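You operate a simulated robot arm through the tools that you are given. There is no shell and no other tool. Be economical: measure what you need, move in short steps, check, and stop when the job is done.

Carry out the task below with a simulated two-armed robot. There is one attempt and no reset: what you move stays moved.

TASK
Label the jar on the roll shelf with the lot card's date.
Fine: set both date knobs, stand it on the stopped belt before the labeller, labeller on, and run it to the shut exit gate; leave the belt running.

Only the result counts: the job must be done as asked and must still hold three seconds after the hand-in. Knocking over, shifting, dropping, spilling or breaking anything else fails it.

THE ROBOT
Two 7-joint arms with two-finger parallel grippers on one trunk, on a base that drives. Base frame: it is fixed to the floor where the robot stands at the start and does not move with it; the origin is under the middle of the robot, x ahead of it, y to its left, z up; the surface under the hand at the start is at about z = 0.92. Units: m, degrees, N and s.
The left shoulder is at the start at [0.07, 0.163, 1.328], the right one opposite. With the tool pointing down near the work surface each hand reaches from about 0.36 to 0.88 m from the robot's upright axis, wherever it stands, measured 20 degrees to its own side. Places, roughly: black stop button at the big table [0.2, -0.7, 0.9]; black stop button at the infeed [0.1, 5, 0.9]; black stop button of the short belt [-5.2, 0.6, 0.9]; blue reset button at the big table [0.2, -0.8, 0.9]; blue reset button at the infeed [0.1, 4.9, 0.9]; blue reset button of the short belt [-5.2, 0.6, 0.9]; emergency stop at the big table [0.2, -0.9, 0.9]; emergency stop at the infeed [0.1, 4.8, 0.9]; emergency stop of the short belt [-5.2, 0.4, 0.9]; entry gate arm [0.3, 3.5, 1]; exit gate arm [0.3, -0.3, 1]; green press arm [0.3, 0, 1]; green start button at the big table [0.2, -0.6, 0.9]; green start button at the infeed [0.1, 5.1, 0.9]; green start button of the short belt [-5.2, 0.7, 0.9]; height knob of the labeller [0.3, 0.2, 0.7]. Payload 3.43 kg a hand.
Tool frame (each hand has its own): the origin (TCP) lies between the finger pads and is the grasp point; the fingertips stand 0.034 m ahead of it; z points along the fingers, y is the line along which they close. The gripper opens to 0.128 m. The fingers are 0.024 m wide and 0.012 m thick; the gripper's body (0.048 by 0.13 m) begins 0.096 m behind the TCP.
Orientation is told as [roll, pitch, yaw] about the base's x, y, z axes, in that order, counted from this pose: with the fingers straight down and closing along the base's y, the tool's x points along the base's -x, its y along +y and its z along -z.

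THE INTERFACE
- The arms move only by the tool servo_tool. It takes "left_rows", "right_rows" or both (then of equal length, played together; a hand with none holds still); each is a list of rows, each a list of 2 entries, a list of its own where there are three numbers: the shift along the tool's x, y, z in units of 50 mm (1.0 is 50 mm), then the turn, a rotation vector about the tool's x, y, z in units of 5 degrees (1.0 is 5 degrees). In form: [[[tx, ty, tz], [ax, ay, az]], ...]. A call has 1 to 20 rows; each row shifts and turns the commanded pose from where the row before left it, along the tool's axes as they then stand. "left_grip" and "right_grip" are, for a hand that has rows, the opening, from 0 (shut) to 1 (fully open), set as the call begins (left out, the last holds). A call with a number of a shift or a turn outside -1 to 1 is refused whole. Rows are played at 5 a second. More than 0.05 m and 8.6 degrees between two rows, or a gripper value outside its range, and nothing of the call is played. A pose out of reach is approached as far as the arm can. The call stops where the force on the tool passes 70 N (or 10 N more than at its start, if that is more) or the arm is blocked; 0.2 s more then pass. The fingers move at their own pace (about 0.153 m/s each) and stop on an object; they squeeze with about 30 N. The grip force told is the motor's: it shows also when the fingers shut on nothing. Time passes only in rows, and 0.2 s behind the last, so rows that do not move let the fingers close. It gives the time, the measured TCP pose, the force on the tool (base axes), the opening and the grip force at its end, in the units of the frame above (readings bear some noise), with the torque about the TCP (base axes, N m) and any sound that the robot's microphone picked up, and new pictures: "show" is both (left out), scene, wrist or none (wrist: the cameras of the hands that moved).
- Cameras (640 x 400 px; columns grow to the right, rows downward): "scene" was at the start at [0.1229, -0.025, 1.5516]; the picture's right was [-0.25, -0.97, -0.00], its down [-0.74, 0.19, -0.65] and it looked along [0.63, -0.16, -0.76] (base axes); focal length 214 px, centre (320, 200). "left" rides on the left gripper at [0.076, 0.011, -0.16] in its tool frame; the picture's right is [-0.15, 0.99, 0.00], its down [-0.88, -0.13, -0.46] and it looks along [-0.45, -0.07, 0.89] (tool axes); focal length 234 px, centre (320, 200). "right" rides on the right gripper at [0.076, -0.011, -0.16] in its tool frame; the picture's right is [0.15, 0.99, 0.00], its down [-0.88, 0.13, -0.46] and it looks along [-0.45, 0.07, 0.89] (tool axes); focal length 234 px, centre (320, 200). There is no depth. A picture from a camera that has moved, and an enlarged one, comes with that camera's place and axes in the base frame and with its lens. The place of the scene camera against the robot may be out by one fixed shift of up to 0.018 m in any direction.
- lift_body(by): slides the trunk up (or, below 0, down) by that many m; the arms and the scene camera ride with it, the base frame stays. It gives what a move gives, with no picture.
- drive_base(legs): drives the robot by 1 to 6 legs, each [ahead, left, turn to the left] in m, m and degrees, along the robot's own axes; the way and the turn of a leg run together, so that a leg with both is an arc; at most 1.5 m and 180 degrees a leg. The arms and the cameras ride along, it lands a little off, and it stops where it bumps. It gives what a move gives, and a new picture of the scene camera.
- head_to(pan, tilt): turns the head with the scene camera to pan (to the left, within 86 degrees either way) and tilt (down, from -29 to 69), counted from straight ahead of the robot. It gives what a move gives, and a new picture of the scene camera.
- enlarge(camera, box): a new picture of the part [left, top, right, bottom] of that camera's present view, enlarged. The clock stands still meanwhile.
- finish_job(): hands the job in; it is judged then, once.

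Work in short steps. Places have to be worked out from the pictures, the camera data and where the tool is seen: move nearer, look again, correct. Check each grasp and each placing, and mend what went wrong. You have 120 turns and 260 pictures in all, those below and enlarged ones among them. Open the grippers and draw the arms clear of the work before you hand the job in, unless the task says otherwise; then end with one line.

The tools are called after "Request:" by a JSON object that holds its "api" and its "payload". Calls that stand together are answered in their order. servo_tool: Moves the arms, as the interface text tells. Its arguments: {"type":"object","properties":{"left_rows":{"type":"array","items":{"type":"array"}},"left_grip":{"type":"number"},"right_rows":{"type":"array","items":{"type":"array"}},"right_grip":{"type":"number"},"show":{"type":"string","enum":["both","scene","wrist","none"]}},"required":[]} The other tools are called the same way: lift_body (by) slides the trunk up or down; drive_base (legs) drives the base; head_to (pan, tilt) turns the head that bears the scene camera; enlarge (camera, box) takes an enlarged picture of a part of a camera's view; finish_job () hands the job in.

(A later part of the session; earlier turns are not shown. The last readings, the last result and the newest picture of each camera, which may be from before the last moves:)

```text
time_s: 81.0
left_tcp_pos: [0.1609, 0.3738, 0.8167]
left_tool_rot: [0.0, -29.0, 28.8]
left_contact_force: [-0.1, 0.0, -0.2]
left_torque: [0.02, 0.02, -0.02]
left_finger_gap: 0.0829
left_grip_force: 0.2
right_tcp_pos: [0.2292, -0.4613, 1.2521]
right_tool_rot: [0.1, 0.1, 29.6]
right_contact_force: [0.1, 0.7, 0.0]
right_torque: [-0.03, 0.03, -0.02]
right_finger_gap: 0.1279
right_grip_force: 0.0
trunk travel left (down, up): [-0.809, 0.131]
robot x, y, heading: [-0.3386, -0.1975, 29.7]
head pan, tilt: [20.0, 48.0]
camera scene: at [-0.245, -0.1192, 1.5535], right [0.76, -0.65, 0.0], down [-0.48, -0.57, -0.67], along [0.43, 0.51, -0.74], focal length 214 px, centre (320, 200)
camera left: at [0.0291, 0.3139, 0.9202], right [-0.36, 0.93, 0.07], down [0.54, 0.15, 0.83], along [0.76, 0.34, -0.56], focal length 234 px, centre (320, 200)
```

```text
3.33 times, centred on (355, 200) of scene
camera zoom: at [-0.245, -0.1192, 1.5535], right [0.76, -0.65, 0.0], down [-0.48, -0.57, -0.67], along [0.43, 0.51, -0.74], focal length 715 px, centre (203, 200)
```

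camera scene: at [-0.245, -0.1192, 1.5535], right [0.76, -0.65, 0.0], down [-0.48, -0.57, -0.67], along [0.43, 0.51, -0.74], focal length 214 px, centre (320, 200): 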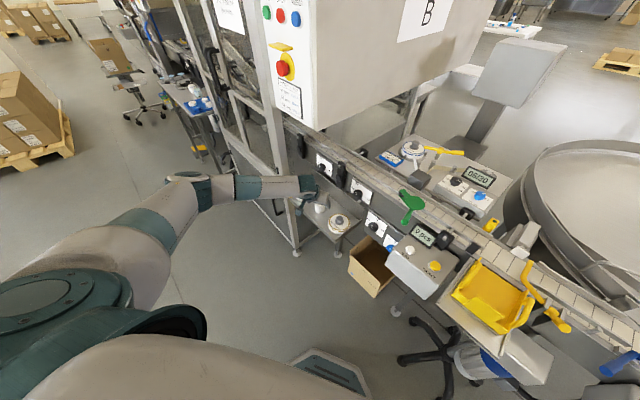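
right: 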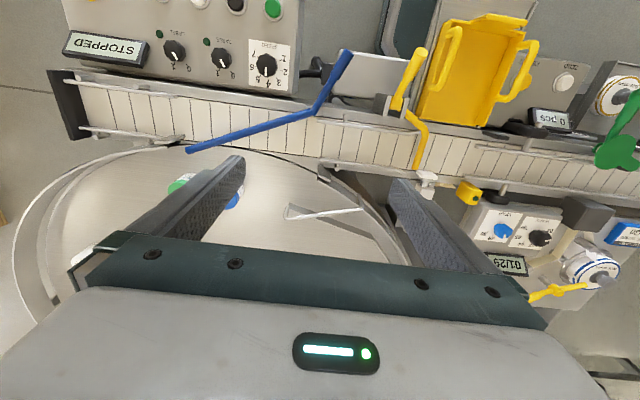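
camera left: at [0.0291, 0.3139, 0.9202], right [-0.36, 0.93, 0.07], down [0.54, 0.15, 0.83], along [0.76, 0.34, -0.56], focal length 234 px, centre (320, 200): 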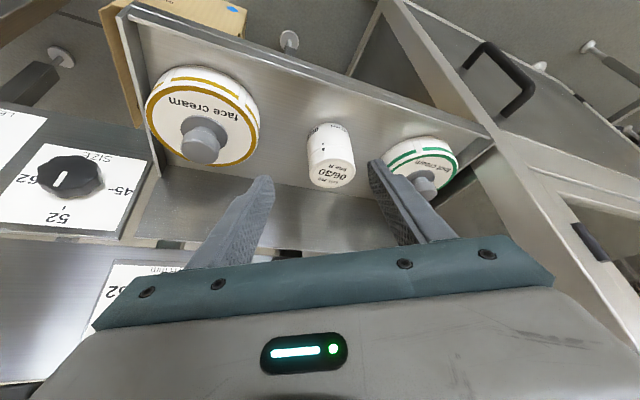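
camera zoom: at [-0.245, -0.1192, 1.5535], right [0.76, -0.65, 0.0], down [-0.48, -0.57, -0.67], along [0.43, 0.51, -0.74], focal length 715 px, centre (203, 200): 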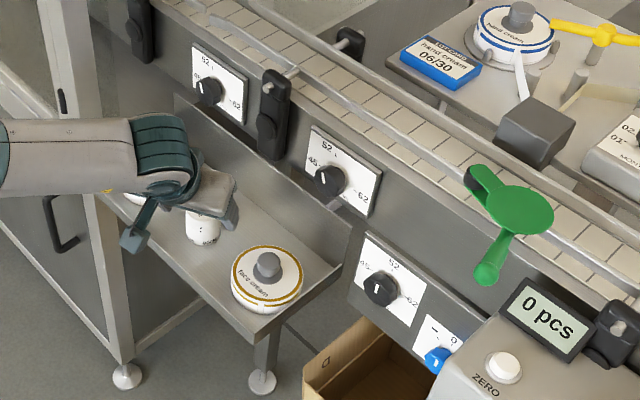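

The jar is a 52 mm one and the labeller's SIZE dial is on 52. The jar lies 11 mm toward the tool's +y; I shift and advance 68 mm to grip it.

Request:
{"api": "servo_tool", "payload": {"left_rows": [[[0, 0.22, 0], [0, 0, 0]], [[0, 0, 0.45], [0, 0, 0]], [[0, 0, 0.45], [0, 0, 0]], [[0, 0, 0.45], [0, 0, 0]], [[0, 0, 0], [0, 0, 0]]], "left_grip": 0.6, "show": "wrist"}}

Request:
{"api": "enlarge", "payload": {"camera": "left", "box": [200, 60, 440, 210]}}

```text
time_s: 82.2
left_tcp_pos: [0.1835, 0.3985, 0.7594]
left_tool_rot: [0.1, -29.1, 28.8]
left_contact_force: [-0.4, 0.3, 0.0]
left_torque: [0.03, 0.0, 0.0]
left_finger_gap: 0.0769
left_grip_force: 0.1
right_tcp_pos: [0.2295, -0.4617, 1.2513]
right_tool_rot: [0.2, 0.1, 29.6]
right_contact_force: [-0.6, 0.8, -0.5]
right_torque: [0.05, -0.01, -0.02]
right_finger_gap: 0.1282
right_grip_force: 0.0
trunk travel left (down, up): [-0.809, 0.131]
robot x, y, heading: [-0.3365, -0.198, 29.6]
head pan, tilt: [20.0, 48.0]
camera left: at [0.0522, 0.3381, 0.8615], right [-0.36, 0.93, 0.07], down [0.54, 0.15, 0.83], along [0.76, 0.34, -0.56], focal length 234 px, centre (320, 200)
```

left: 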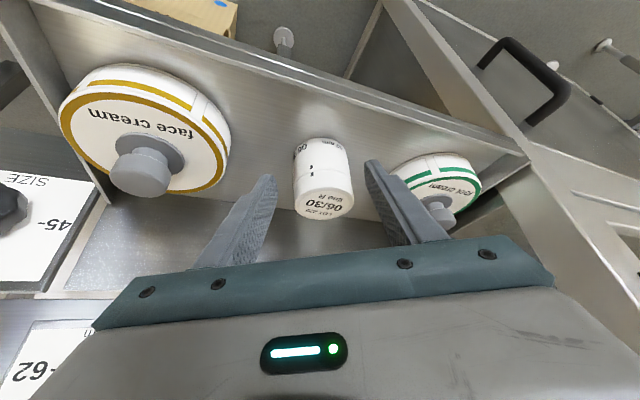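

```text
2.67 times, centred on (320, 135) of left
camera zoom: at [0.0522, 0.3381, 0.8615], right [-0.36, 0.93, 0.07], down [0.54, 0.15, 0.83], along [0.76, 0.34, -0.56], focal length 624 px, centre (320, 373)
```

zoom: 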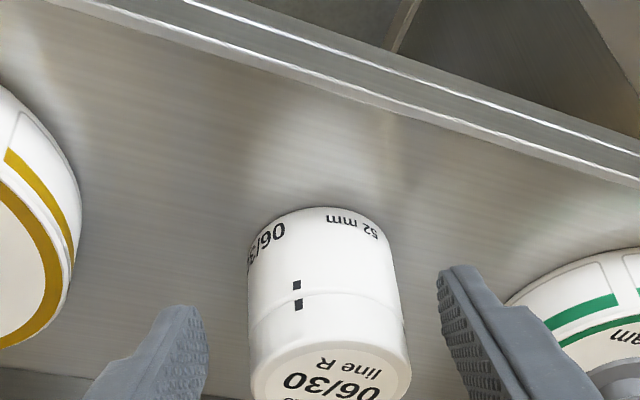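

The lid centre is about 8 mm ahead of the TCP and the body about 37 mm ahead. I advance 20 mm more and close.

Request:
{"api": "servo_tool", "payload": {"left_rows": [[[-0.05, 0.03, 0.2], [0, 0, 0]], [[0, 0, 0.2], [0, 0, 0]], [[0, 0, 0], [0, 0, 0]]], "show": "none"}}

Request:
{"api": "servo_tool", "payload": {"left_rows": [[[0, 0, 0], [0, 0, 0]], [[0, 0, 0], [0, 0, 0]], [[0, 0, 0], [0, 0, 0]]], "left_grip": 0, "show": "wrist"}}

```text
time_s: 83.0
left_tcp_pos: [0.1936, 0.4068, 0.7436]
left_tool_rot: [0.0, -29.2, 28.8]
left_contact_force: [0.3, 0.6, -0.2]
left_torque: [0.01, -0.01, 0.01]
left_finger_gap: 0.0768
left_grip_force: 0.1
right_tcp_pos: [0.2292, -0.4629, 1.2528]
right_tool_rot: [0.1, 0.0, 29.6]
right_contact_force: [0.1, 0.1, -0.3]
right_torque: [-0.01, 0.01, -0.02]
right_finger_gap: 0.128
right_grip_force: 0.1
trunk travel left (down, up): [-0.809, 0.131]
robot x, y, heading: [-0.3358, -0.2012, 29.6]
head pan, tilt: [20.0, 48.0]
```

```text
time_s: 83.8
left_tcp_pos: [0.1944, 0.4061, 0.7443]
left_tool_rot: [0.0, -29.1, 28.9]
left_contact_force: [-0.9, -0.2, -0.3]
left_torque: [0.01, 0.0, -0.02]
left_finger_gap: 0.0507
left_grip_force: 30.0
right_tcp_pos: [0.2283, -0.4629, 1.2503]
right_tool_rot: [0.1, 0.1, 29.7]
right_contact_force: [-0.4, -0.5, -0.7]
right_torque: [0.01, -0.01, 0.01]
right_finger_gap: 0.128
right_grip_force: 0.1
trunk travel left (down, up): [-0.809, 0.131]
robot x, y, heading: [-0.3379, -0.1974, 29.5]
head pan, tilt: [20.0, 48.0]
camera left: at [0.0616, 0.3468, 0.8468], right [-0.36, 0.93, 0.07], down [0.54, 0.15, 0.83], along [0.76, 0.34, -0.56], focal length 234 px, centre (320, 200)
```

left: 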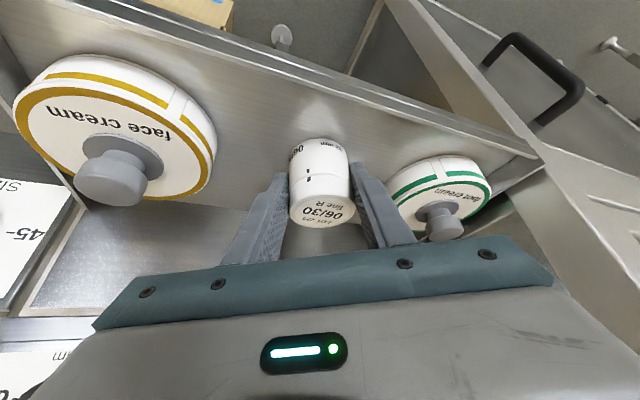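

The jar is gripped (51 mm). I lift it straight up 8 cm, draw back from under the cabinet edge and lift to about z=1.0.

Request:
{"api": "servo_tool", "payload": {"left_rows": [[[0.2, 0, -0.35], [0, 0, 0]], [[0.39, 0, -0.7], [0, 0, 0]], [[0.39, 0, -0.7], [0, 0, 0]], [[0.7, 0, -0.39], [0, 0, 0]], [[0.7, 0, -0.39], [0, 0, 0]], [[0.39, 0, -0.7], [0, 0, 0]], [[0.39, 0, -0.7], [0, 0, 0]], [[0.39, 0, -0.7], [0, 0, 0]], [[0.39, 0, -0.7], [0, 0, 0]], [[0, 0, 0], [0, 0, 0]]], "show": "both"}}

Request:
{"api": "enlarge", "payload": {"camera": "scene", "box": [270, 100, 510, 250]}}

```text
time_s: 86.0
left_tcp_pos: [-0.0732, 0.2622, 0.8804]
left_tool_rot: [-0.1, -29.1, 28.9]
left_contact_force: [-0.5, 0.4, -0.6]
left_torque: [-0.01, 0.03, 0.04]
left_finger_gap: 0.0511
left_grip_force: 30.2
right_tcp_pos: [0.2287, -0.4615, 1.2518]
right_tool_rot: [0.2, 0.1, 29.6]
right_contact_force: [0.6, 0.1, 0.3]
right_torque: [-0.03, 0.01, -0.03]
right_finger_gap: 0.1279
right_grip_force: 0.0
trunk travel left (down, up): [-0.809, 0.131]
robot x, y, heading: [-0.3386, -0.1986, 29.3]
head pan, tilt: [20.0, 48.0]
camera scene: at [-0.2441, -0.1189, 1.5534], right [0.76, -0.65, 0.0], down [-0.48, -0.57, -0.67], along [0.43, 0.51, -0.74], focal length 214 px, centre (320, 200)
camera left: at [-0.2037, 0.2023, 0.9831], right [-0.37, 0.93, 0.07], down [0.54, 0.15, 0.83], along [0.76, 0.34, -0.56], focal length 234 px, centre (320, 200)
```

scene: 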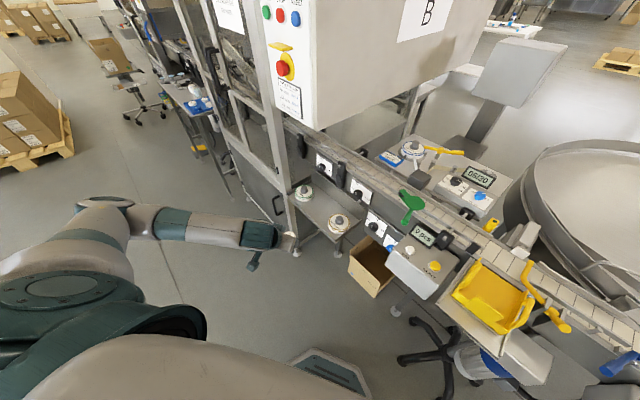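
left: 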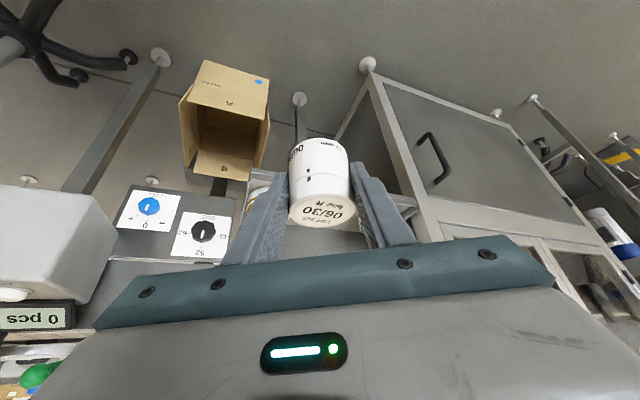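

```text
2.67 times, centred on (390, 175) of scene
camera zoom: at [-0.2441, -0.1189, 1.5534], right [0.76, -0.65, 0.0], down [-0.48, -0.57, -0.67], along [0.43, 0.51, -0.74], focal length 572 px, centre (133, 267)
```

zoom: 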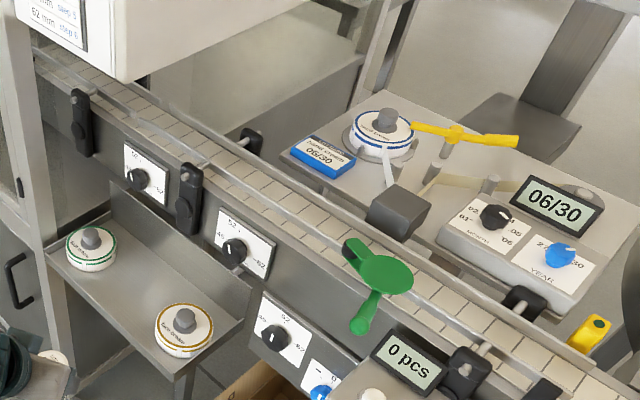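

The lift went back more than up because I used a wrong axis sign, but the jar is held and the rolls stand untouched. There is a note on the cabinet; I read it along with the dials.

Request:
{"api": "enlarge", "payload": {"camera": "scene", "box": [262, 60, 312, 125]}}

Request:
{"api": "enlarge", "payload": {"camera": "scene", "box": [310, 140, 400, 240]}}

Request:
{"api": "enlarge", "payload": {"camera": "scene", "box": [380, 170, 480, 250]}}

```text
6.15 times, centred on (287, 92) of scene
camera zoom: at [-0.2441, -0.1189, 1.5534], right [0.76, -0.65, 0.0], down [-0.48, -0.57, -0.67], along [0.43, 0.51, -0.74], focal length 1320 px, centre (523, 862)
```

zoom: 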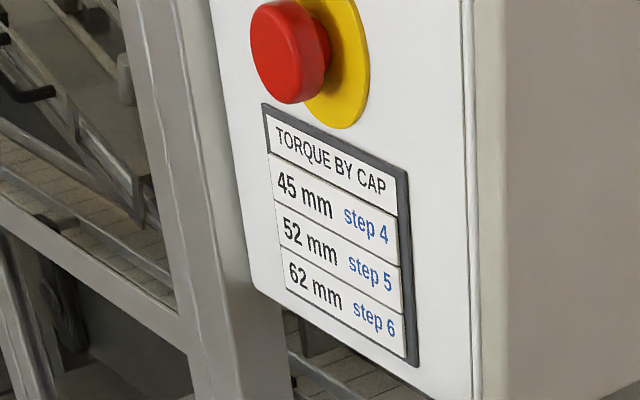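

```text
4.00 times, centred on (355, 190) of scene
camera zoom: at [-0.2441, -0.1189, 1.5534], right [0.76, -0.65, 0.0], down [-0.48, -0.57, -0.67], along [0.43, 0.51, -0.74], focal length 858 px, centre (180, 240)
```

zoom: 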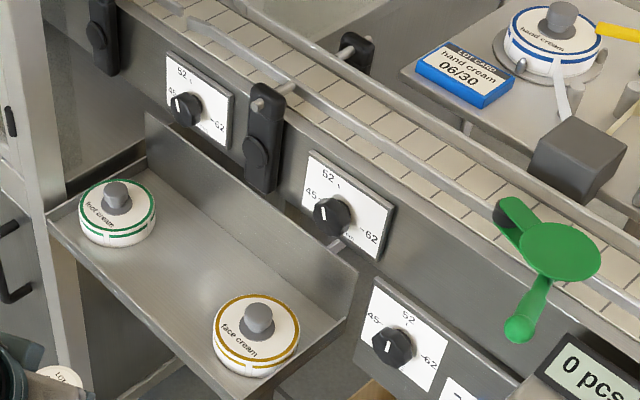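

```text
5.00 times, centred on (430, 210) of scene
camera zoom: at [-0.2441, -0.1189, 1.5534], right [0.76, -0.65, 0.0], down [-0.48, -0.57, -0.67], along [0.43, 0.51, -0.74], focal length 1072 px, centre (-230, 150)
```

zoom: 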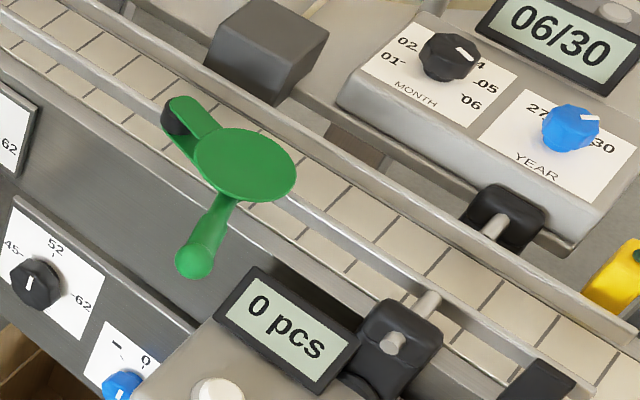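

The note is only for cap torque. I raise the jar with the right sign and bring it forward toward the belt at y≈0.26.

Request:
{"api": "servo_tool", "payload": {"left_rows": [[[-0.42, 0, -0.74], [0, 0, 0]], [[-0.42, 0, -0.74], [0, 0, 0]], [[-0.42, 0, -0.74], [0, 0, 0]], [[-0.42, 0, -0.74], [0, 0, 0]], [[-0.66, -0.41, 0.37], [0, 0, 0]], [[-0.66, -0.41, 0.37], [0, 0, 0]], [[-0.66, -0.41, 0.37], [0, 0, 0]], [[-0.66, -0.41, 0.37], [0, 0, 0]], [[-0.66, -0.41, 0.37], [0, 0, 0]], [[-0.66, -0.41, 0.37], [0, 0, 0]], [[-0.66, -0.41, 0.37], [0, 0, 0]], [[0, 0, 0], [0, 0, 0]]], "show": "both"}}

```text
time_s: 88.6
left_tcp_pos: [0.2502, 0.2819, 1.0428]
left_tool_rot: [-0.1, -29.2, 28.9]
left_contact_force: [-0.4, 0.3, -1.0]
left_torque: [0.0, 0.0, 0.01]
left_finger_gap: 0.0508
left_grip_force: 29.7
left hand out of reach, approached as far as the arm can: row 3, 4
right_tcp_pos: [0.2288, -0.4605, 1.2522]
right_tool_rot: [0.0, 0.0, 29.6]
right_contact_force: [0.3, -0.4, 0.5]
right_torque: [-0.02, -0.04, 0.01]
right_finger_gap: 0.1281
right_grip_force: 0.0
trunk travel left (down, up): [-0.809, 0.131]
robot x, y, heading: [-0.338, -0.1966, 29.8]
head pan, tilt: [20.0, 48.0]
camera scene: at [-0.2459, -0.1188, 1.5536], right [0.76, -0.65, 0.0], down [-0.48, -0.57, -0.67], along [0.43, 0.51, -0.74], focal length 214 px, centre (320, 200)
camera left: at [0.1192, 0.2211, 1.1452], right [-0.37, 0.93, 0.07], down [0.54, 0.15, 0.83], along [0.76, 0.34, -0.56], focal length 234 px, centre (320, 200)
```

scene: 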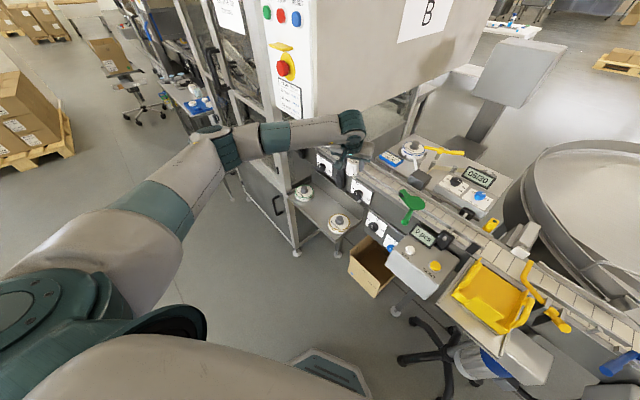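
left: 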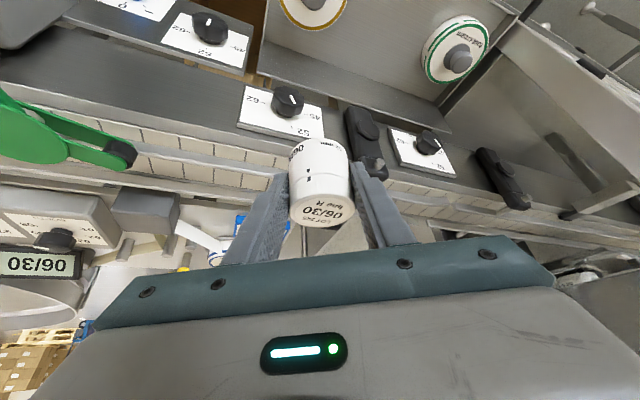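

Jar held; the width dials are now visible. I enlarge them and the rails.

Request:
{"api": "enlarge", "payload": {"camera": "left", "box": [150, 0, 470, 200]}}

Request:
{"api": "enlarge", "payload": {"camera": "scene", "box": [310, 120, 430, 220]}}

```text
2.00 times, centred on (310, 100) of left
camera zoom: at [0.1192, 0.2211, 1.1452], right [-0.37, 0.93, 0.07], down [0.54, 0.15, 0.83], along [0.76, 0.34, -0.56], focal length 468 px, centre (340, 400)
```

zoom: 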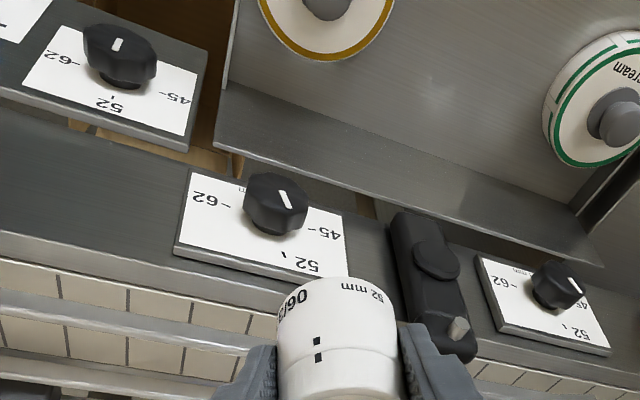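

```text
4.00 times, centred on (370, 170) of scene
camera zoom: at [-0.2459, -0.1188, 1.5536], right [0.76, -0.65, 0.0], down [-0.48, -0.57, -0.67], along [0.43, 0.51, -0.74], focal length 858 px, centre (120, 320)
```

zoom: 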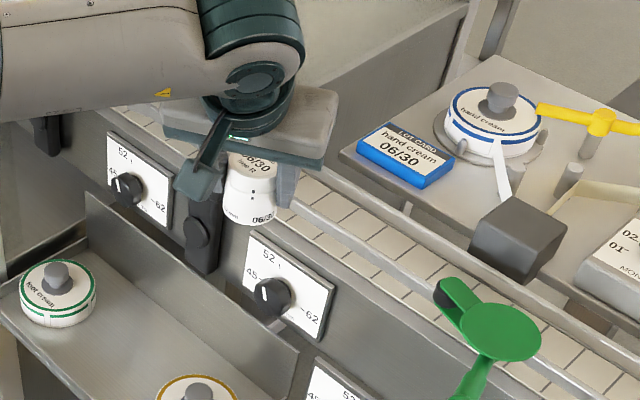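

Both WIDTH dials point at 52, matching the jar. The rails lie at x≈0.363 and 0.430, so the belt centre is x≈0.397. I turn the hand about the vertical to yaw 0, so that the fingers fit between the rails.

Request:
{"api": "servo_tool", "payload": {"left_rows": [[[0, 0, 0], [0.489, 0, 0.872]], [[0, 0, 0], [0.489, 0, 0.872]], [[0, 0, 0], [0.489, 0, 0.872]], [[0, 0, 0], [0.489, 0, 0.872]], [[0, 0, 0], [0.489, 0, 0.872]], [[0, 0, 0], [0.381, 0, 0.68]], [[0, 0, 0], [0, 0, 0]]], "show": "wrist"}}

```text
time_s: 90.2
left_tcp_pos: [0.2507, 0.279, 1.0424]
left_tool_rot: [-0.1, -29.2, 0.0]
left_contact_force: [-0.2, 0.3, -2.0]
left_torque: [0.01, 0.01, 0.02]
left_finger_gap: 0.0508
left_grip_force: 29.9
right_tcp_pos: [0.23, -0.463, 1.2514]
right_tool_rot: [0.2, 0.0, 29.6]
right_contact_force: [-0.6, 0.0, 0.3]
right_torque: [0.0, -0.01, 0.01]
right_finger_gap: 0.128
right_grip_force: 0.0
trunk travel left (down, up): [-0.809, 0.131]
robot x, y, heading: [-0.3388, -0.1995, 29.8]
head pan, tilt: [20.0, 48.0]
camera left: at [0.1073, 0.2906, 1.1451], right [0.13, 0.99, 0.07], down [0.55, -0.13, 0.83], along [0.83, -0.07, -0.56], focal length 234 px, centre (320, 200)
```

left: 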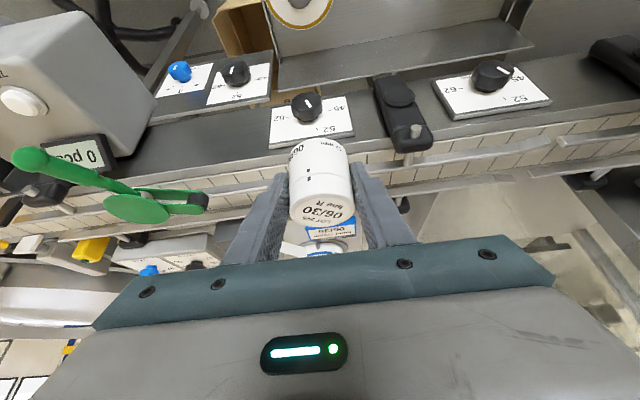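

The yaw is 0. I advance over the belt to x≈0.397, y≈0.26, with the jar bottom still about 6 cm above the rails.

Request:
{"api": "servo_tool", "payload": {"left_rows": [[[-0.64, -0.1, 0.36], [0, 0, 0]], [[-0.64, -0.1, 0.36], [0, 0, 0]], [[-0.64, -0.1, 0.36], [0, 0, 0]], [[-0.64, -0.1, 0.36], [0, 0, 0]], [[0, 0, 0], [0, 0, 0]], [[0, 0, 0], [0, 0, 0]]], "show": "both"}}

Request:
{"api": "enlarge", "payload": {"camera": "scene", "box": [330, 110, 450, 210]}}

Request:
{"api": "enlarge", "payload": {"camera": "left", "box": [160, 60, 480, 260]}}

```text
time_s: 91.6
left_tcp_pos: [0.3959, 0.2608, 1.0426]
left_tool_rot: [-0.2, -29.2, 0.0]
left_contact_force: [-0.5, 0.5, -1.7]
left_torque: [0.02, 0.02, 0.01]
left_finger_gap: 0.0511
left_grip_force: 29.8
right_tcp_pos: [0.2283, -0.4628, 1.2507]
right_tool_rot: [0.0, 0.2, 29.6]
right_contact_force: [0.5, -0.3, 0.1]
right_torque: [0.04, 0.01, -0.01]
right_finger_gap: 0.1279
right_grip_force: 0.2
trunk travel left (down, up): [-0.809, 0.131]
robot x, y, heading: [-0.3379, -0.2028, 29.4]
head pan, tilt: [20.0, 48.0]
camera scene: at [-0.2451, -0.1189, 1.5535], right [0.76, -0.65, 0.0], down [-0.48, -0.57, -0.67], along [0.43, 0.51, -0.74], focal length 214 px, centre (320, 200)
camera left: at [0.2524, 0.2724, 1.1449], right [0.13, 0.99, 0.07], down [0.55, -0.13, 0.83], along [0.83, -0.07, -0.56], focal length 234 px, centre (320, 200)
```

scene: 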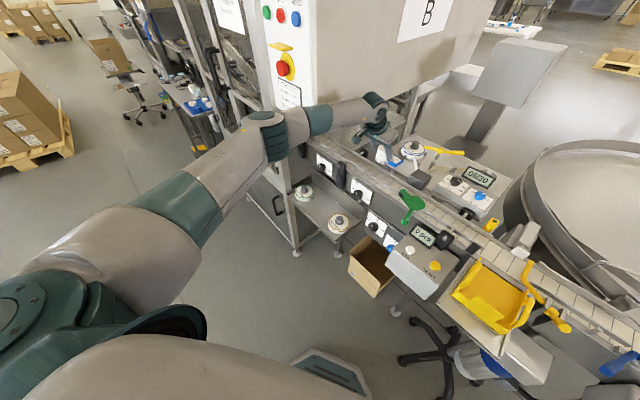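
left: 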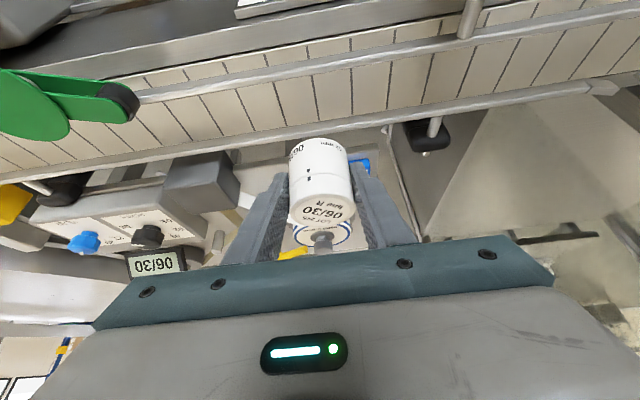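

```text
4.00 times, centred on (390, 160) of scene
camera zoom: at [-0.2451, -0.1189, 1.5535], right [0.76, -0.65, 0.0], down [-0.48, -0.57, -0.67], along [0.43, 0.51, -0.74], focal length 858 px, centre (40, 360)
```

zoom: 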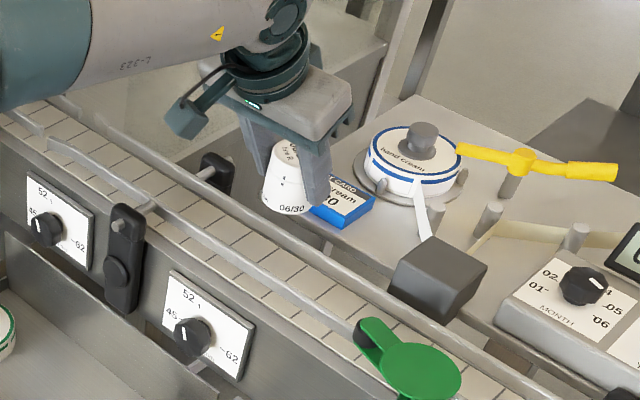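

```text
2.00 times, centred on (320, 160) of left
camera zoom: at [0.2524, 0.2724, 1.1449], right [0.13, 0.99, 0.07], down [0.55, -0.13, 0.83], along [0.83, -0.07, -0.56], focal length 468 px, centre (320, 280)
```

zoom: 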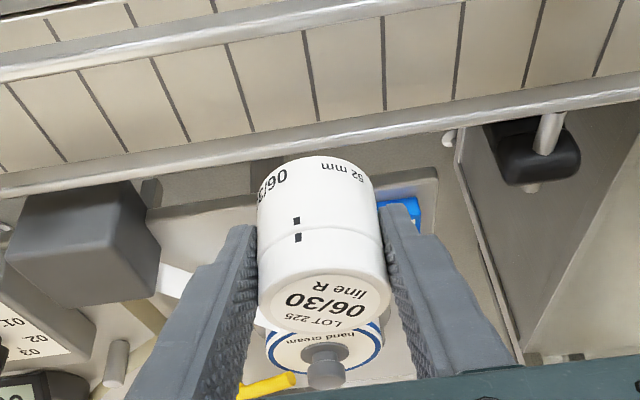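

Best estimates put the rails at x≈0.363 and 0.427 with the centre near 0.395. I lower 5 cm, to just above the rails, and check the alignment.

Request:
{"api": "servo_tool", "payload": {"left_rows": [[[0.245, 0, 0.436], [0, 0, 0]], [[0.245, 0, 0.436], [0, 0, 0]], [[0, 0, 0], [0, 0, 0]], [[0, 0, 0], [0, 0, 0]]], "show": "wrist"}}

Request:
{"api": "enlarge", "payload": {"camera": "scene", "box": [350, 110, 450, 193]}}

Request:
{"api": "enlarge", "payload": {"camera": "left", "box": [200, 60, 440, 210]}}

```text
time_s: 92.6
left_tcp_pos: [0.3964, 0.2597, 0.995]
left_tool_rot: [0.0, -29.2, 0.0]
left_contact_force: [1.7, 2.6, 9.9]
left_torque: [0.28, -0.26, 0.06]
left_finger_gap: 0.0506
left_grip_force: 29.8
right_tcp_pos: [0.2293, -0.4629, 1.2519]
right_tool_rot: [0.0, 0.0, 29.5]
right_contact_force: [1.3, 0.4, -0.1]
right_torque: [0.02, -0.02, -0.02]
right_finger_gap: 0.1281
right_grip_force: 0.1
trunk travel left (down, up): [-0.809, 0.131]
robot x, y, heading: [-0.3379, -0.2003, 29.6]
head pan, tilt: [20.0, 48.0]
camera left: at [0.2525, 0.2708, 1.0962], right [0.13, 0.99, 0.07], down [0.54, -0.13, 0.83], along [0.83, -0.07, -0.56], focal length 234 px, centre (320, 200)
```

left: 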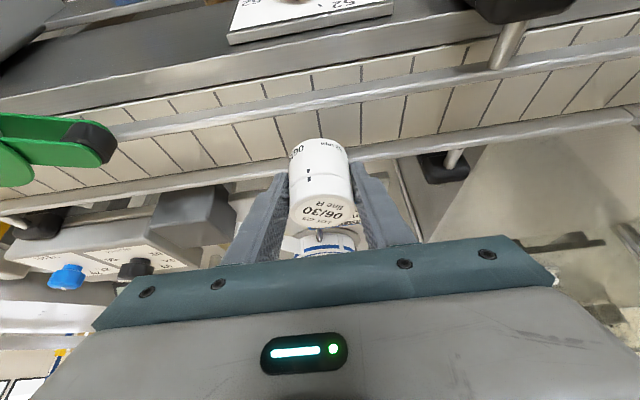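

```text
4.82 times, centred on (400, 152) of scene
camera zoom: at [-0.2463, -0.1197, 1.5538], right [0.76, -0.65, 0.0], down [-0.48, -0.57, -0.67], along [0.43, 0.51, -0.74], focal length 1034 px, centre (-66, 434)
```

zoom: 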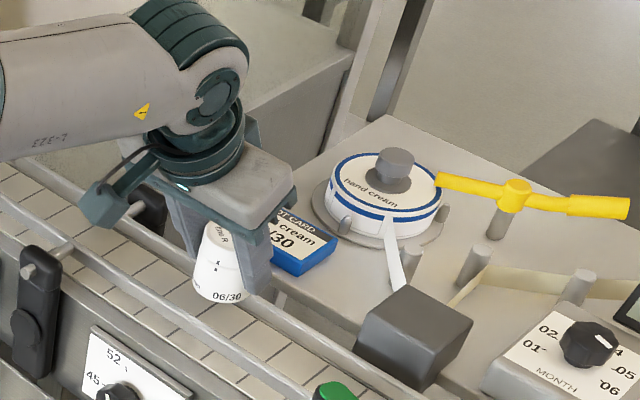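

```text
2.67 times, centred on (320, 135) of left
camera zoom: at [0.2525, 0.2708, 1.0962], right [0.13, 0.99, 0.07], down [0.54, -0.13, 0.83], along [0.83, -0.07, -0.56], focal length 624 px, centre (320, 373)
```

zoom: 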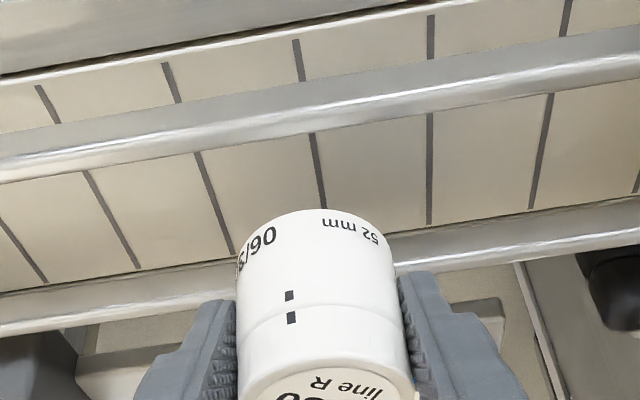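

Contact of 10 N shows that the jar touches the far rail. The refined rails are at x≈0.364 and 0.421, so the centre is about 0.392. I rise 5 mm, shift 5 mm toward me and lower again.

Request:
{"api": "servo_tool", "payload": {"left_rows": [[[-0.049, 0, -0.087], [0, 0, 0]], [[0.087, 0, -0.049], [0, 0, 0]], [[0.1, 0, 0.174], [0, 0, 0]], [[0.1, 0, 0.174], [0, 0, 0]], [[0, 0, 0], [0, 0, 0]]], "show": "wrist"}}

Request:
{"api": "enlarge", "payload": {"camera": "scene", "box": [370, 130, 430, 180]}}

```text
time_s: 93.8
left_tcp_pos: [0.3905, 0.2591, 0.9805]
left_tool_rot: [0.1, -29.4, -0.1]
left_contact_force: [-0.3, 3.5, 23.0]
left_torque: [0.09, -0.58, 0.05]
left_finger_gap: 0.051
left_grip_force: 30.0
right_tcp_pos: [0.2255, -0.4633, 1.2526]
right_tool_rot: [0.1, 0.0, 29.6]
right_contact_force: [0.1, -0.6, 0.1]
right_torque: [0.01, -0.02, 0.0]
right_finger_gap: 0.1281
right_grip_force: 0.0
trunk travel left (down, up): [-0.809, 0.131]
robot x, y, heading: [-0.335, -0.2001, 29.7]
head pan, tilt: [20.0, 48.0]
camera left: at [0.246, 0.2698, 1.0827], right [0.13, 0.99, 0.07], down [0.54, -0.13, 0.83], along [0.83, -0.07, -0.55], focal length 234 px, centre (320, 200)
```

left: 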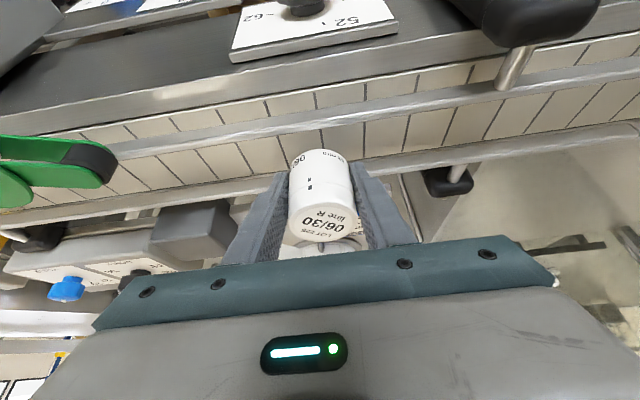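

```text
8.00 times, centred on (400, 155) of scene
camera zoom: at [-0.249, -0.1212, 1.554], right [0.76, -0.65, 0.0], down [-0.48, -0.57, -0.67], along [0.44, 0.51, -0.74], focal length 1716 px, centre (-320, 560)
```

zoom: 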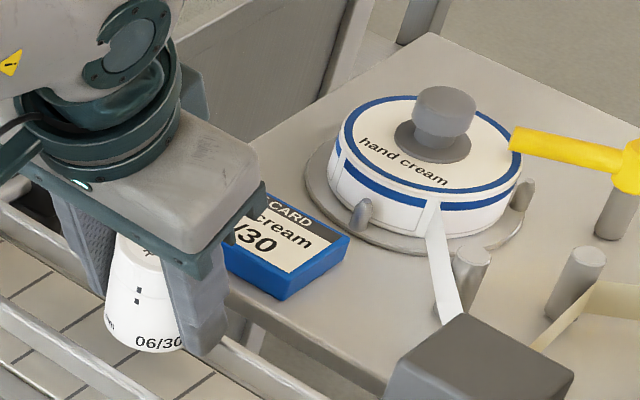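

The torque shows the contact is at the jar's far edge (far rail at x≈0.415), and the jar slid about 1 cm up in the grip. I rise 12 mm, shift 9 mm nearer and lower gently.

Request:
{"api": "servo_tool", "payload": {"left_rows": [[[-0.117, 0, -0.209], [0, 0, 0]], [[0.157, 0, -0.088], [0, 0, 0]], [[0, 0, 0], [0, 0, 0]], [[0.1, 0, 0.174], [0, 0, 0]], [[0.05, 0, 0.087], [0, 0, 0]], [[0, 0, 0], [0, 0, 0]]], "show": "wrist"}}

Request:
{"api": "enlarge", "payload": {"camera": "scene", "box": [370, 130, 430, 180]}}

```text
time_s: 95.2
left_tcp_pos: [0.3846, 0.2568, 0.9798]
left_tool_rot: [0.0, -29.6, -0.1]
left_contact_force: [3.5, 3.4, 22.9]
left_torque: [0.07, -0.82, 0.12]
left_finger_gap: 0.0506
left_grip_force: 30.3
right_tcp_pos: [0.2272, -0.4634, 1.2523]
right_tool_rot: [0.1, -0.1, 29.6]
right_contact_force: [-0.9, -0.3, -0.5]
right_torque: [-0.01, 0.05, 0.01]
right_finger_gap: 0.128
right_grip_force: 0.0
trunk travel left (down, up): [-0.809, 0.131]
robot x, y, heading: [-0.3355, -0.2008, 29.6]
head pan, tilt: [20.0, 48.0]
camera left: at [0.2392, 0.2684, 1.0812], right [0.13, 0.99, 0.07], down [0.54, -0.13, 0.83], along [0.83, -0.07, -0.55], focal length 234 px, centre (320, 200)
```

left: 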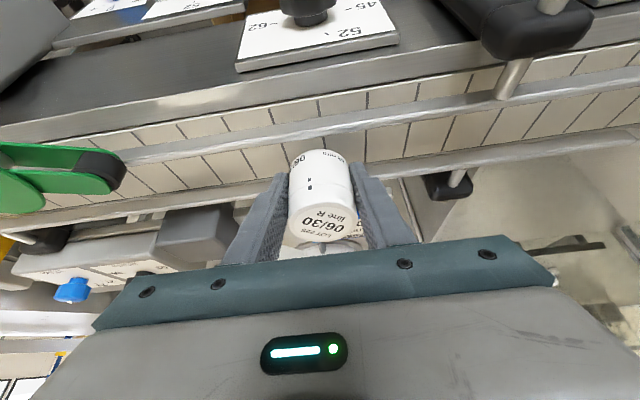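

```text
8.00 times, centred on (400, 155) of scene
camera zoom: at [-0.2482, -0.1211, 1.5542], right [0.76, -0.65, 0.0], down [-0.48, -0.57, -0.67], along [0.44, 0.51, -0.74], focal length 1716 px, centre (-320, 560)
```

zoom: 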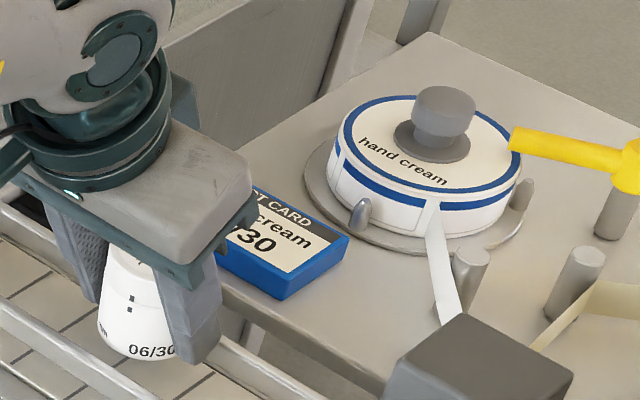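

I now judge that the fingertips, which reach lower than the jar and lean forward, are hitting the far rail. I will set the jar back on the shelf and regrip it higher with a vertical hand. First I lift and draw back from the belt.

Request:
{"api": "servo_tool", "payload": {"left_rows": [[[-0.342, 0, -0.61], [0, 0, 0]], [[-0.342, 0, -0.61], [0, 0, 0]], [[0.8, 0, -0.45], [0, 0, 0]], [[0.8, 0, -0.45], [0, 0, 0]], [[0.8, 0, -0.45], [0, 0, 0]], [[0.8, 0, -0.45], [0, 0, 0]], [[0.8, 0, -0.45], [0, 0, 0]], [[0.8, 0, -0.45], [0, 0, 0]], [[0.8, 0, -0.45], [0, 0, 0]], [[0, 0, 0], [0, 0, 0]]], "show": "wrist"}}

Request:
{"api": "enlarge", "payload": {"camera": "scene", "box": [240, 120, 400, 240]}}

```text
time_s: 97.4
left_tcp_pos: [0.0638, 0.2584, 1.0442]
left_tool_rot: [-0.1, -29.2, 0.0]
left_contact_force: [0.5, -0.6, -1.0]
left_torque: [-0.01, 0.06, 0.0]
left_finger_gap: 0.0508
left_grip_force: 30.1
right_tcp_pos: [0.2311, -0.4617, 1.2501]
right_tool_rot: [0.1, 0.0, 29.6]
right_contact_force: [-0.2, -0.2, 1.0]
right_torque: [0.0, 0.03, -0.02]
right_finger_gap: 0.1284
right_grip_force: 0.0
trunk travel left (down, up): [-0.809, 0.131]
robot x, y, heading: [-0.3382, -0.1968, 29.4]
head pan, tilt: [20.0, 48.0]
camera left: at [-0.0802, 0.2698, 1.1473], right [0.13, 0.99, 0.07], down [0.55, -0.13, 0.83], along [0.83, -0.07, -0.56], focal length 234 px, centre (320, 200)
```

left: 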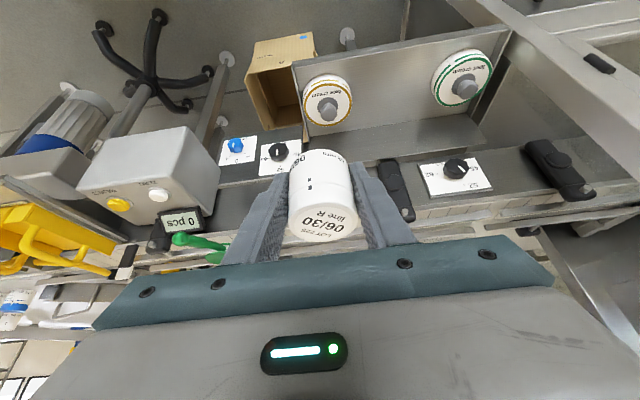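

```text
3.33 times, centred on (320, 180) of scene
camera zoom: at [-0.2434, -0.1196, 1.5534], right [0.76, -0.65, 0.0], down [-0.48, -0.57, -0.67], along [0.43, 0.51, -0.74], focal length 715 px, centre (320, 267)
```

zoom: 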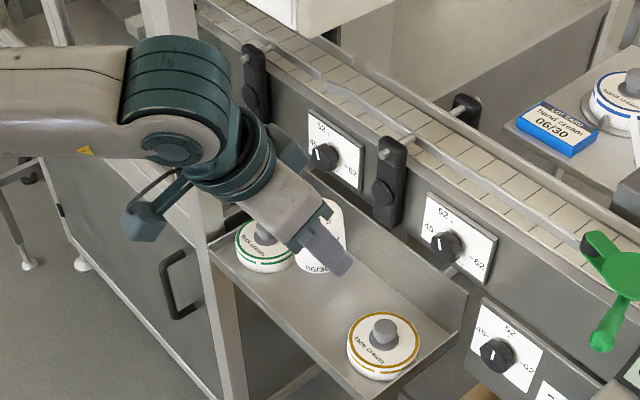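

The jar sits about 1 cm higher in the grip now. I bring it back over the gap between the two rolls (x≈0.19, y≈0.398), staying low in front of the cabinet.

Request:
{"api": "servo_tool", "payload": {"left_rows": [[[0, 0.7, 0], [0, 0, 0]], [[0, 0.7, 0], [0, 0, 0]], [[0, 0.7, 0], [0, 0, 0]], [[0, 0.68, 0], [0, 0, 0]], [[0.39, 0, 0.7], [0, 0, 0]], [[0.39, 0, 0.7], [0, 0, 0]], [[0.39, 0, 0.7], [0, 0, 0]], [[0.39, 0, 0.7], [0, 0, 0]], [[-0.55, 0, 0.31], [0, 0, 0]], [[-0.55, 0, 0.31], [0, 0, 0]], [[-0.55, 0, 0.31], [0, 0, 0]], [[-0.55, 0, 0.31], [0, 0, 0]], [[0, 0, 0], [0, 0, 0]]], "show": "both"}}

```text
time_s: 100.2
left_tcp_pos: [0.1888, 0.3991, 0.8819]
left_tool_rot: [-0.1, -29.2, -0.1]
left_contact_force: [0.0, 0.8, -1.7]
left_torque: [0.0, -0.02, 0.02]
left_finger_gap: 0.0513
left_grip_force: 29.3
right_tcp_pos: [0.2282, -0.462, 1.2516]
right_tool_rot: [0.0, 0.0, 29.5]
right_contact_force: [-0.3, 0.9, -1.2]
right_torque: [-0.02, 0.01, -0.01]
right_finger_gap: 0.1279
right_grip_force: 0.1
trunk travel left (down, up): [-0.809, 0.131]
robot x, y, heading: [-0.337, -0.1993, 29.7]
head pan, tilt: [20.0, 48.0]
camera scene: at [-0.2459, -0.119, 1.5536], right [0.76, -0.65, 0.0], down [-0.48, -0.57, -0.67], along [0.43, 0.51, -0.74], focal length 214 px, centre (320, 200)
camera left: at [0.0449, 0.4101, 0.9853], right [0.13, 0.99, 0.07], down [0.55, -0.13, 0.83], along [0.83, -0.07, -0.56], focal length 234 px, centre (320, 200)
```

scene: 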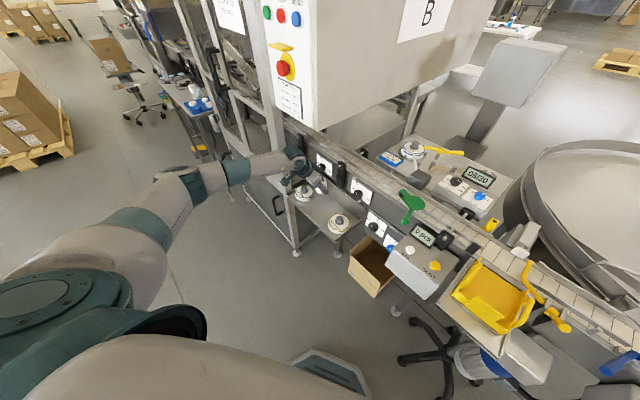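
left: 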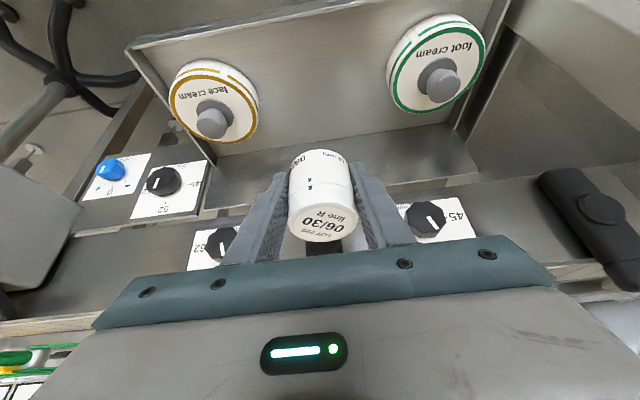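

It is centred between the rolls. I lower 12 cm.

Request:
{"api": "servo_tool", "payload": {"left_rows": [[[0.39, 0, 0.7], [0, 0, 0]], [[0.39, 0, 0.7], [0, 0, 0]], [[0.39, 0, 0.7], [0, 0, 0]], [[0, 0, 0], [0, 0, 0]]], "show": "wrist"}}

Request:
{"api": "enlarge", "payload": {"camera": "scene", "box": [280, 150, 360, 220]}}

```text
time_s: 101.2
left_tcp_pos: [0.1897, 0.3983, 0.7655]
left_tool_rot: [-0.1, -29.2, 0.0]
left_contact_force: [0.2, -1.5, -1.8]
left_torque: [0.01, 0.04, 0.0]
left_finger_gap: 0.0509
left_grip_force: 30.1
right_tcp_pos: [0.228, -0.4621, 1.2522]
right_tool_rot: [0.0, 0.1, 29.7]
right_contact_force: [0.1, -0.8, 0.2]
right_torque: [0.0, 0.03, 0.0]
right_finger_gap: 0.128
right_grip_force: 0.1
trunk travel left (down, up): [-0.809, 0.131]
robot x, y, heading: [-0.3415, -0.1981, 29.7]
head pan, tilt: [20.0, 48.0]
camera left: at [0.0443, 0.41, 0.8677], right [0.13, 0.99, 0.07], down [0.55, -0.13, 0.83], along [0.83, -0.07, -0.56], focal length 234 px, centre (320, 200)
```

left: 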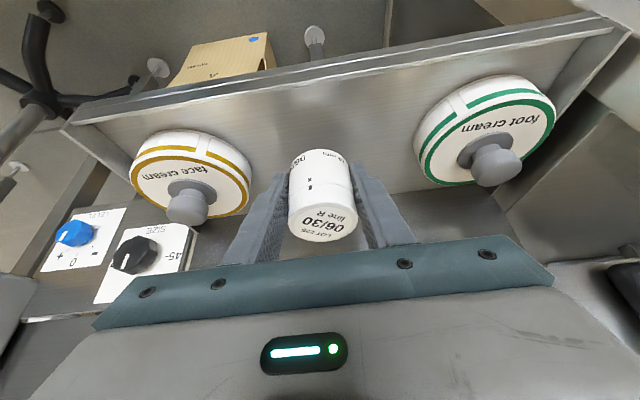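

```text
5.71 times, centred on (320, 185) of scene
camera zoom: at [-0.2452, -0.1192, 1.5535], right [0.76, -0.65, 0.0], down [-0.48, -0.57, -0.67], along [0.43, 0.51, -0.74], focal length 1226 px, centre (320, 286)
```

zoom: 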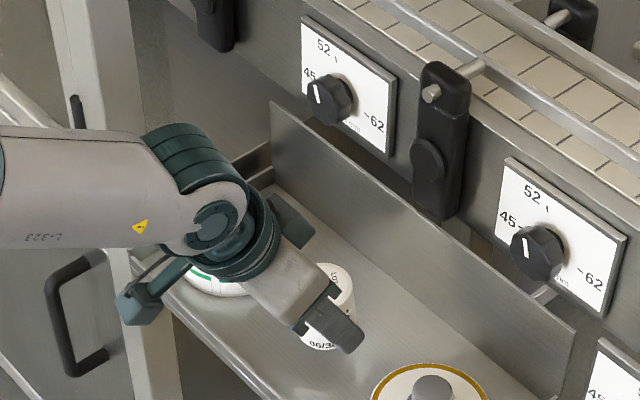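

I lower 14 mm more in small steps, watching the force.

Request:
{"api": "servo_tool", "payload": {"left_rows": [[[0.049, 0, 0.087], [0, 0, 0]], [[0.049, 0, 0.087], [0, 0, 0]], [[0.04, 0, 0.07], [0, 0, 0]], [[0, 0, 0], [0, 0, 0]]], "show": "wrist"}}

```text
time_s: 102.2
left_tcp_pos: [0.1891, 0.3973, 0.7497]
left_tool_rot: [0.0, -29.2, 0.1]
left_contact_force: [-0.9, 0.3, -0.8]
left_torque: [0.0, 0.04, 0.03]
left_finger_gap: 0.0506
left_grip_force: 30.0
right_tcp_pos: [0.2293, -0.4615, 1.2514]
right_tool_rot: [0.1, 0.1, 29.6]
right_contact_force: [0.1, -0.4, -0.1]
right_torque: [0.0, 0.03, 0.01]
right_finger_gap: 0.128
right_grip_force: 0.1
trunk travel left (down, up): [-0.809, 0.131]
robot x, y, heading: [-0.3389, -0.196, 29.5]
head pan, tilt: [20.0, 48.0]
camera left: at [0.0448, 0.4085, 0.8526], right [0.13, 0.99, 0.07], down [0.55, -0.13, 0.83], along [0.83, -0.07, -0.56], focal length 234 px, centre (320, 200)
```

left: 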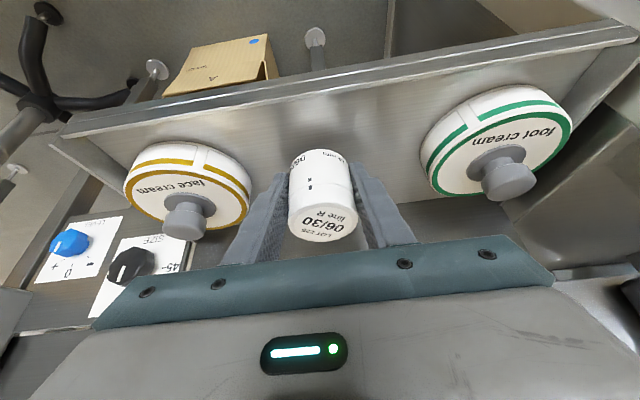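

No contact yet. I lower further, 15 mm in small steps.

Request:
{"api": "servo_tool", "payload": {"left_rows": [[[0.049, 0, 0.087], [0, 0, 0]], [[0.024, 0, 0.044], [0, 0, 0]], [[0.024, 0, 0.044], [0, 0, 0]], [[0, 0, 0], [0, 0, 0]]], "show": "none"}}

```text
time_s: 103.2
left_tcp_pos: [0.19, 0.397, 0.7403]
left_tool_rot: [-0.1, -29.1, 0.0]
left_contact_force: [-0.8, 0.3, -0.2]
left_torque: [0.0, 0.02, -0.03]
left_finger_gap: 0.0508
left_grip_force: 29.9
right_tcp_pos: [0.2291, -0.4626, 1.2505]
right_tool_rot: [0.1, 0.1, 29.5]
right_contact_force: [-0.1, 0.6, -0.2]
right_torque: [-0.04, 0.01, 0.03]
right_finger_gap: 0.1281
right_grip_force: 0.0
trunk travel left (down, up): [-0.809, 0.131]
robot x, y, heading: [-0.3352, -0.1964, 29.6]
head pan, tilt: [20.0, 48.0]
```

Still free at z=0.740. I continue with 2 mm steps.

Request:
{"api": "servo_tool", "payload": {"left_rows": [[[0.02, 0, 0.035], [0, 0, 0]], [[0.02, 0, 0.035], [0, 0, 0]], [[0, 0, 0], [0, 0, 0]]], "show": "none"}}

Request:
{"api": "servo_tool", "payload": {"left_rows": [[[0.02, 0, 0.035], [0, 0, 0]], [[0.02, 0, 0.035], [0, 0, 0]], [[0, 0, 0], [0, 0, 0]]], "show": "none"}}

```text
time_s: 104.0
left_tcp_pos: [0.1891, 0.3977, 0.7359]
left_tool_rot: [0.0, -29.1, 0.0]
left_contact_force: [0.7, -0.6, -1.0]
left_torque: [0.03, 0.01, -0.02]
left_finger_gap: 0.0508
left_grip_force: 30.0
right_tcp_pos: [0.2288, -0.4634, 1.2518]
right_tool_rot: [0.1, 0.1, 29.6]
right_contact_force: [0.0, 0.3, -0.2]
right_torque: [0.0, -0.04, 0.03]
right_finger_gap: 0.1281
right_grip_force: 0.1
trunk travel left (down, up): [-0.809, 0.131]
robot x, y, heading: [-0.3378, -0.1955, 29.5]
head pan, tilt: [20.0, 48.0]
```

```text
time_s: 104.8
left_tcp_pos: [0.1888, 0.3964, 0.7354]
left_tool_rot: [0.0, -29.2, 0.0]
left_contact_force: [-0.1, 0.2, -1.1]
left_torque: [0.02, -0.02, -0.02]
left_finger_gap: 0.0508
left_grip_force: 29.8
left hand out of reach, approached as far as the arm can: row 2
right_tcp_pos: [0.2282, -0.4619, 1.252]
right_tool_rot: [0.1, 0.1, 29.6]
right_contact_force: [-0.6, -0.1, 0.2]
right_torque: [-0.02, 0.02, -0.04]
right_finger_gap: 0.128
right_grip_force: 0.0
trunk travel left (down, up): [-0.809, 0.131]
robot x, y, heading: [-0.3399, -0.1983, 29.3]
head pan, tilt: [20.0, 48.0]
```

The arm is at its reach limit, so I use the trunk for the last millimetres.

Request:
{"api": "lift_body", "payload": {"by": -0.005}}

Request:
{"api": "enlarge", "payload": {"camera": "left", "box": [220, 80, 420, 205]}}

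```text
time_s: 105.4
left_tcp_pos: [0.1892, 0.3974, 0.7362]
left_tool_rot: [0.1, -29.5, -0.1]
left_contact_force: [-3.9, 0.3, 19.7]
left_torque: [-0.54, -0.02, -0.23]
left_finger_gap: 0.0509
left_grip_force: 30.0
right_tcp_pos: [0.2281, -0.4634, 1.247]
right_tool_rot: [0.2, -0.1, 29.6]
right_contact_force: [-0.4, -0.3, 0.9]
right_torque: [-0.01, -0.04, -0.01]
right_finger_gap: 0.1283
right_grip_force: 0.1
trunk travel left (down, up): [-0.804, 0.136]
robot x, y, heading: [-0.3387, -0.1985, 29.7]
head pan, tilt: [20.0, 48.0]
```

```text
3.20 times, centred on (320, 142) of left
camera zoom: at [0.0445, 0.4085, 0.837], right [0.13, 0.99, 0.07], down [0.54, -0.13, 0.83], along [0.83, -0.06, -0.55], focal length 749 px, centre (320, 384)
```

zoom: 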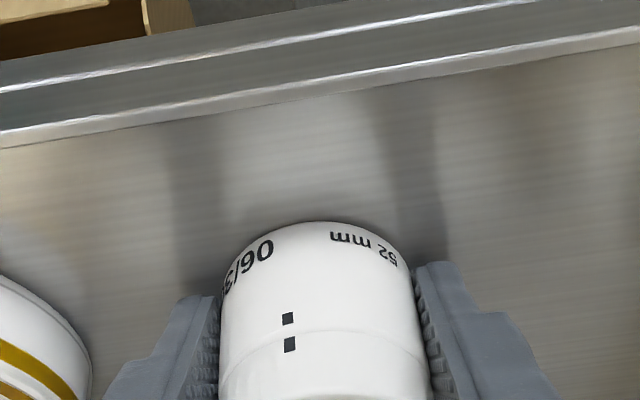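

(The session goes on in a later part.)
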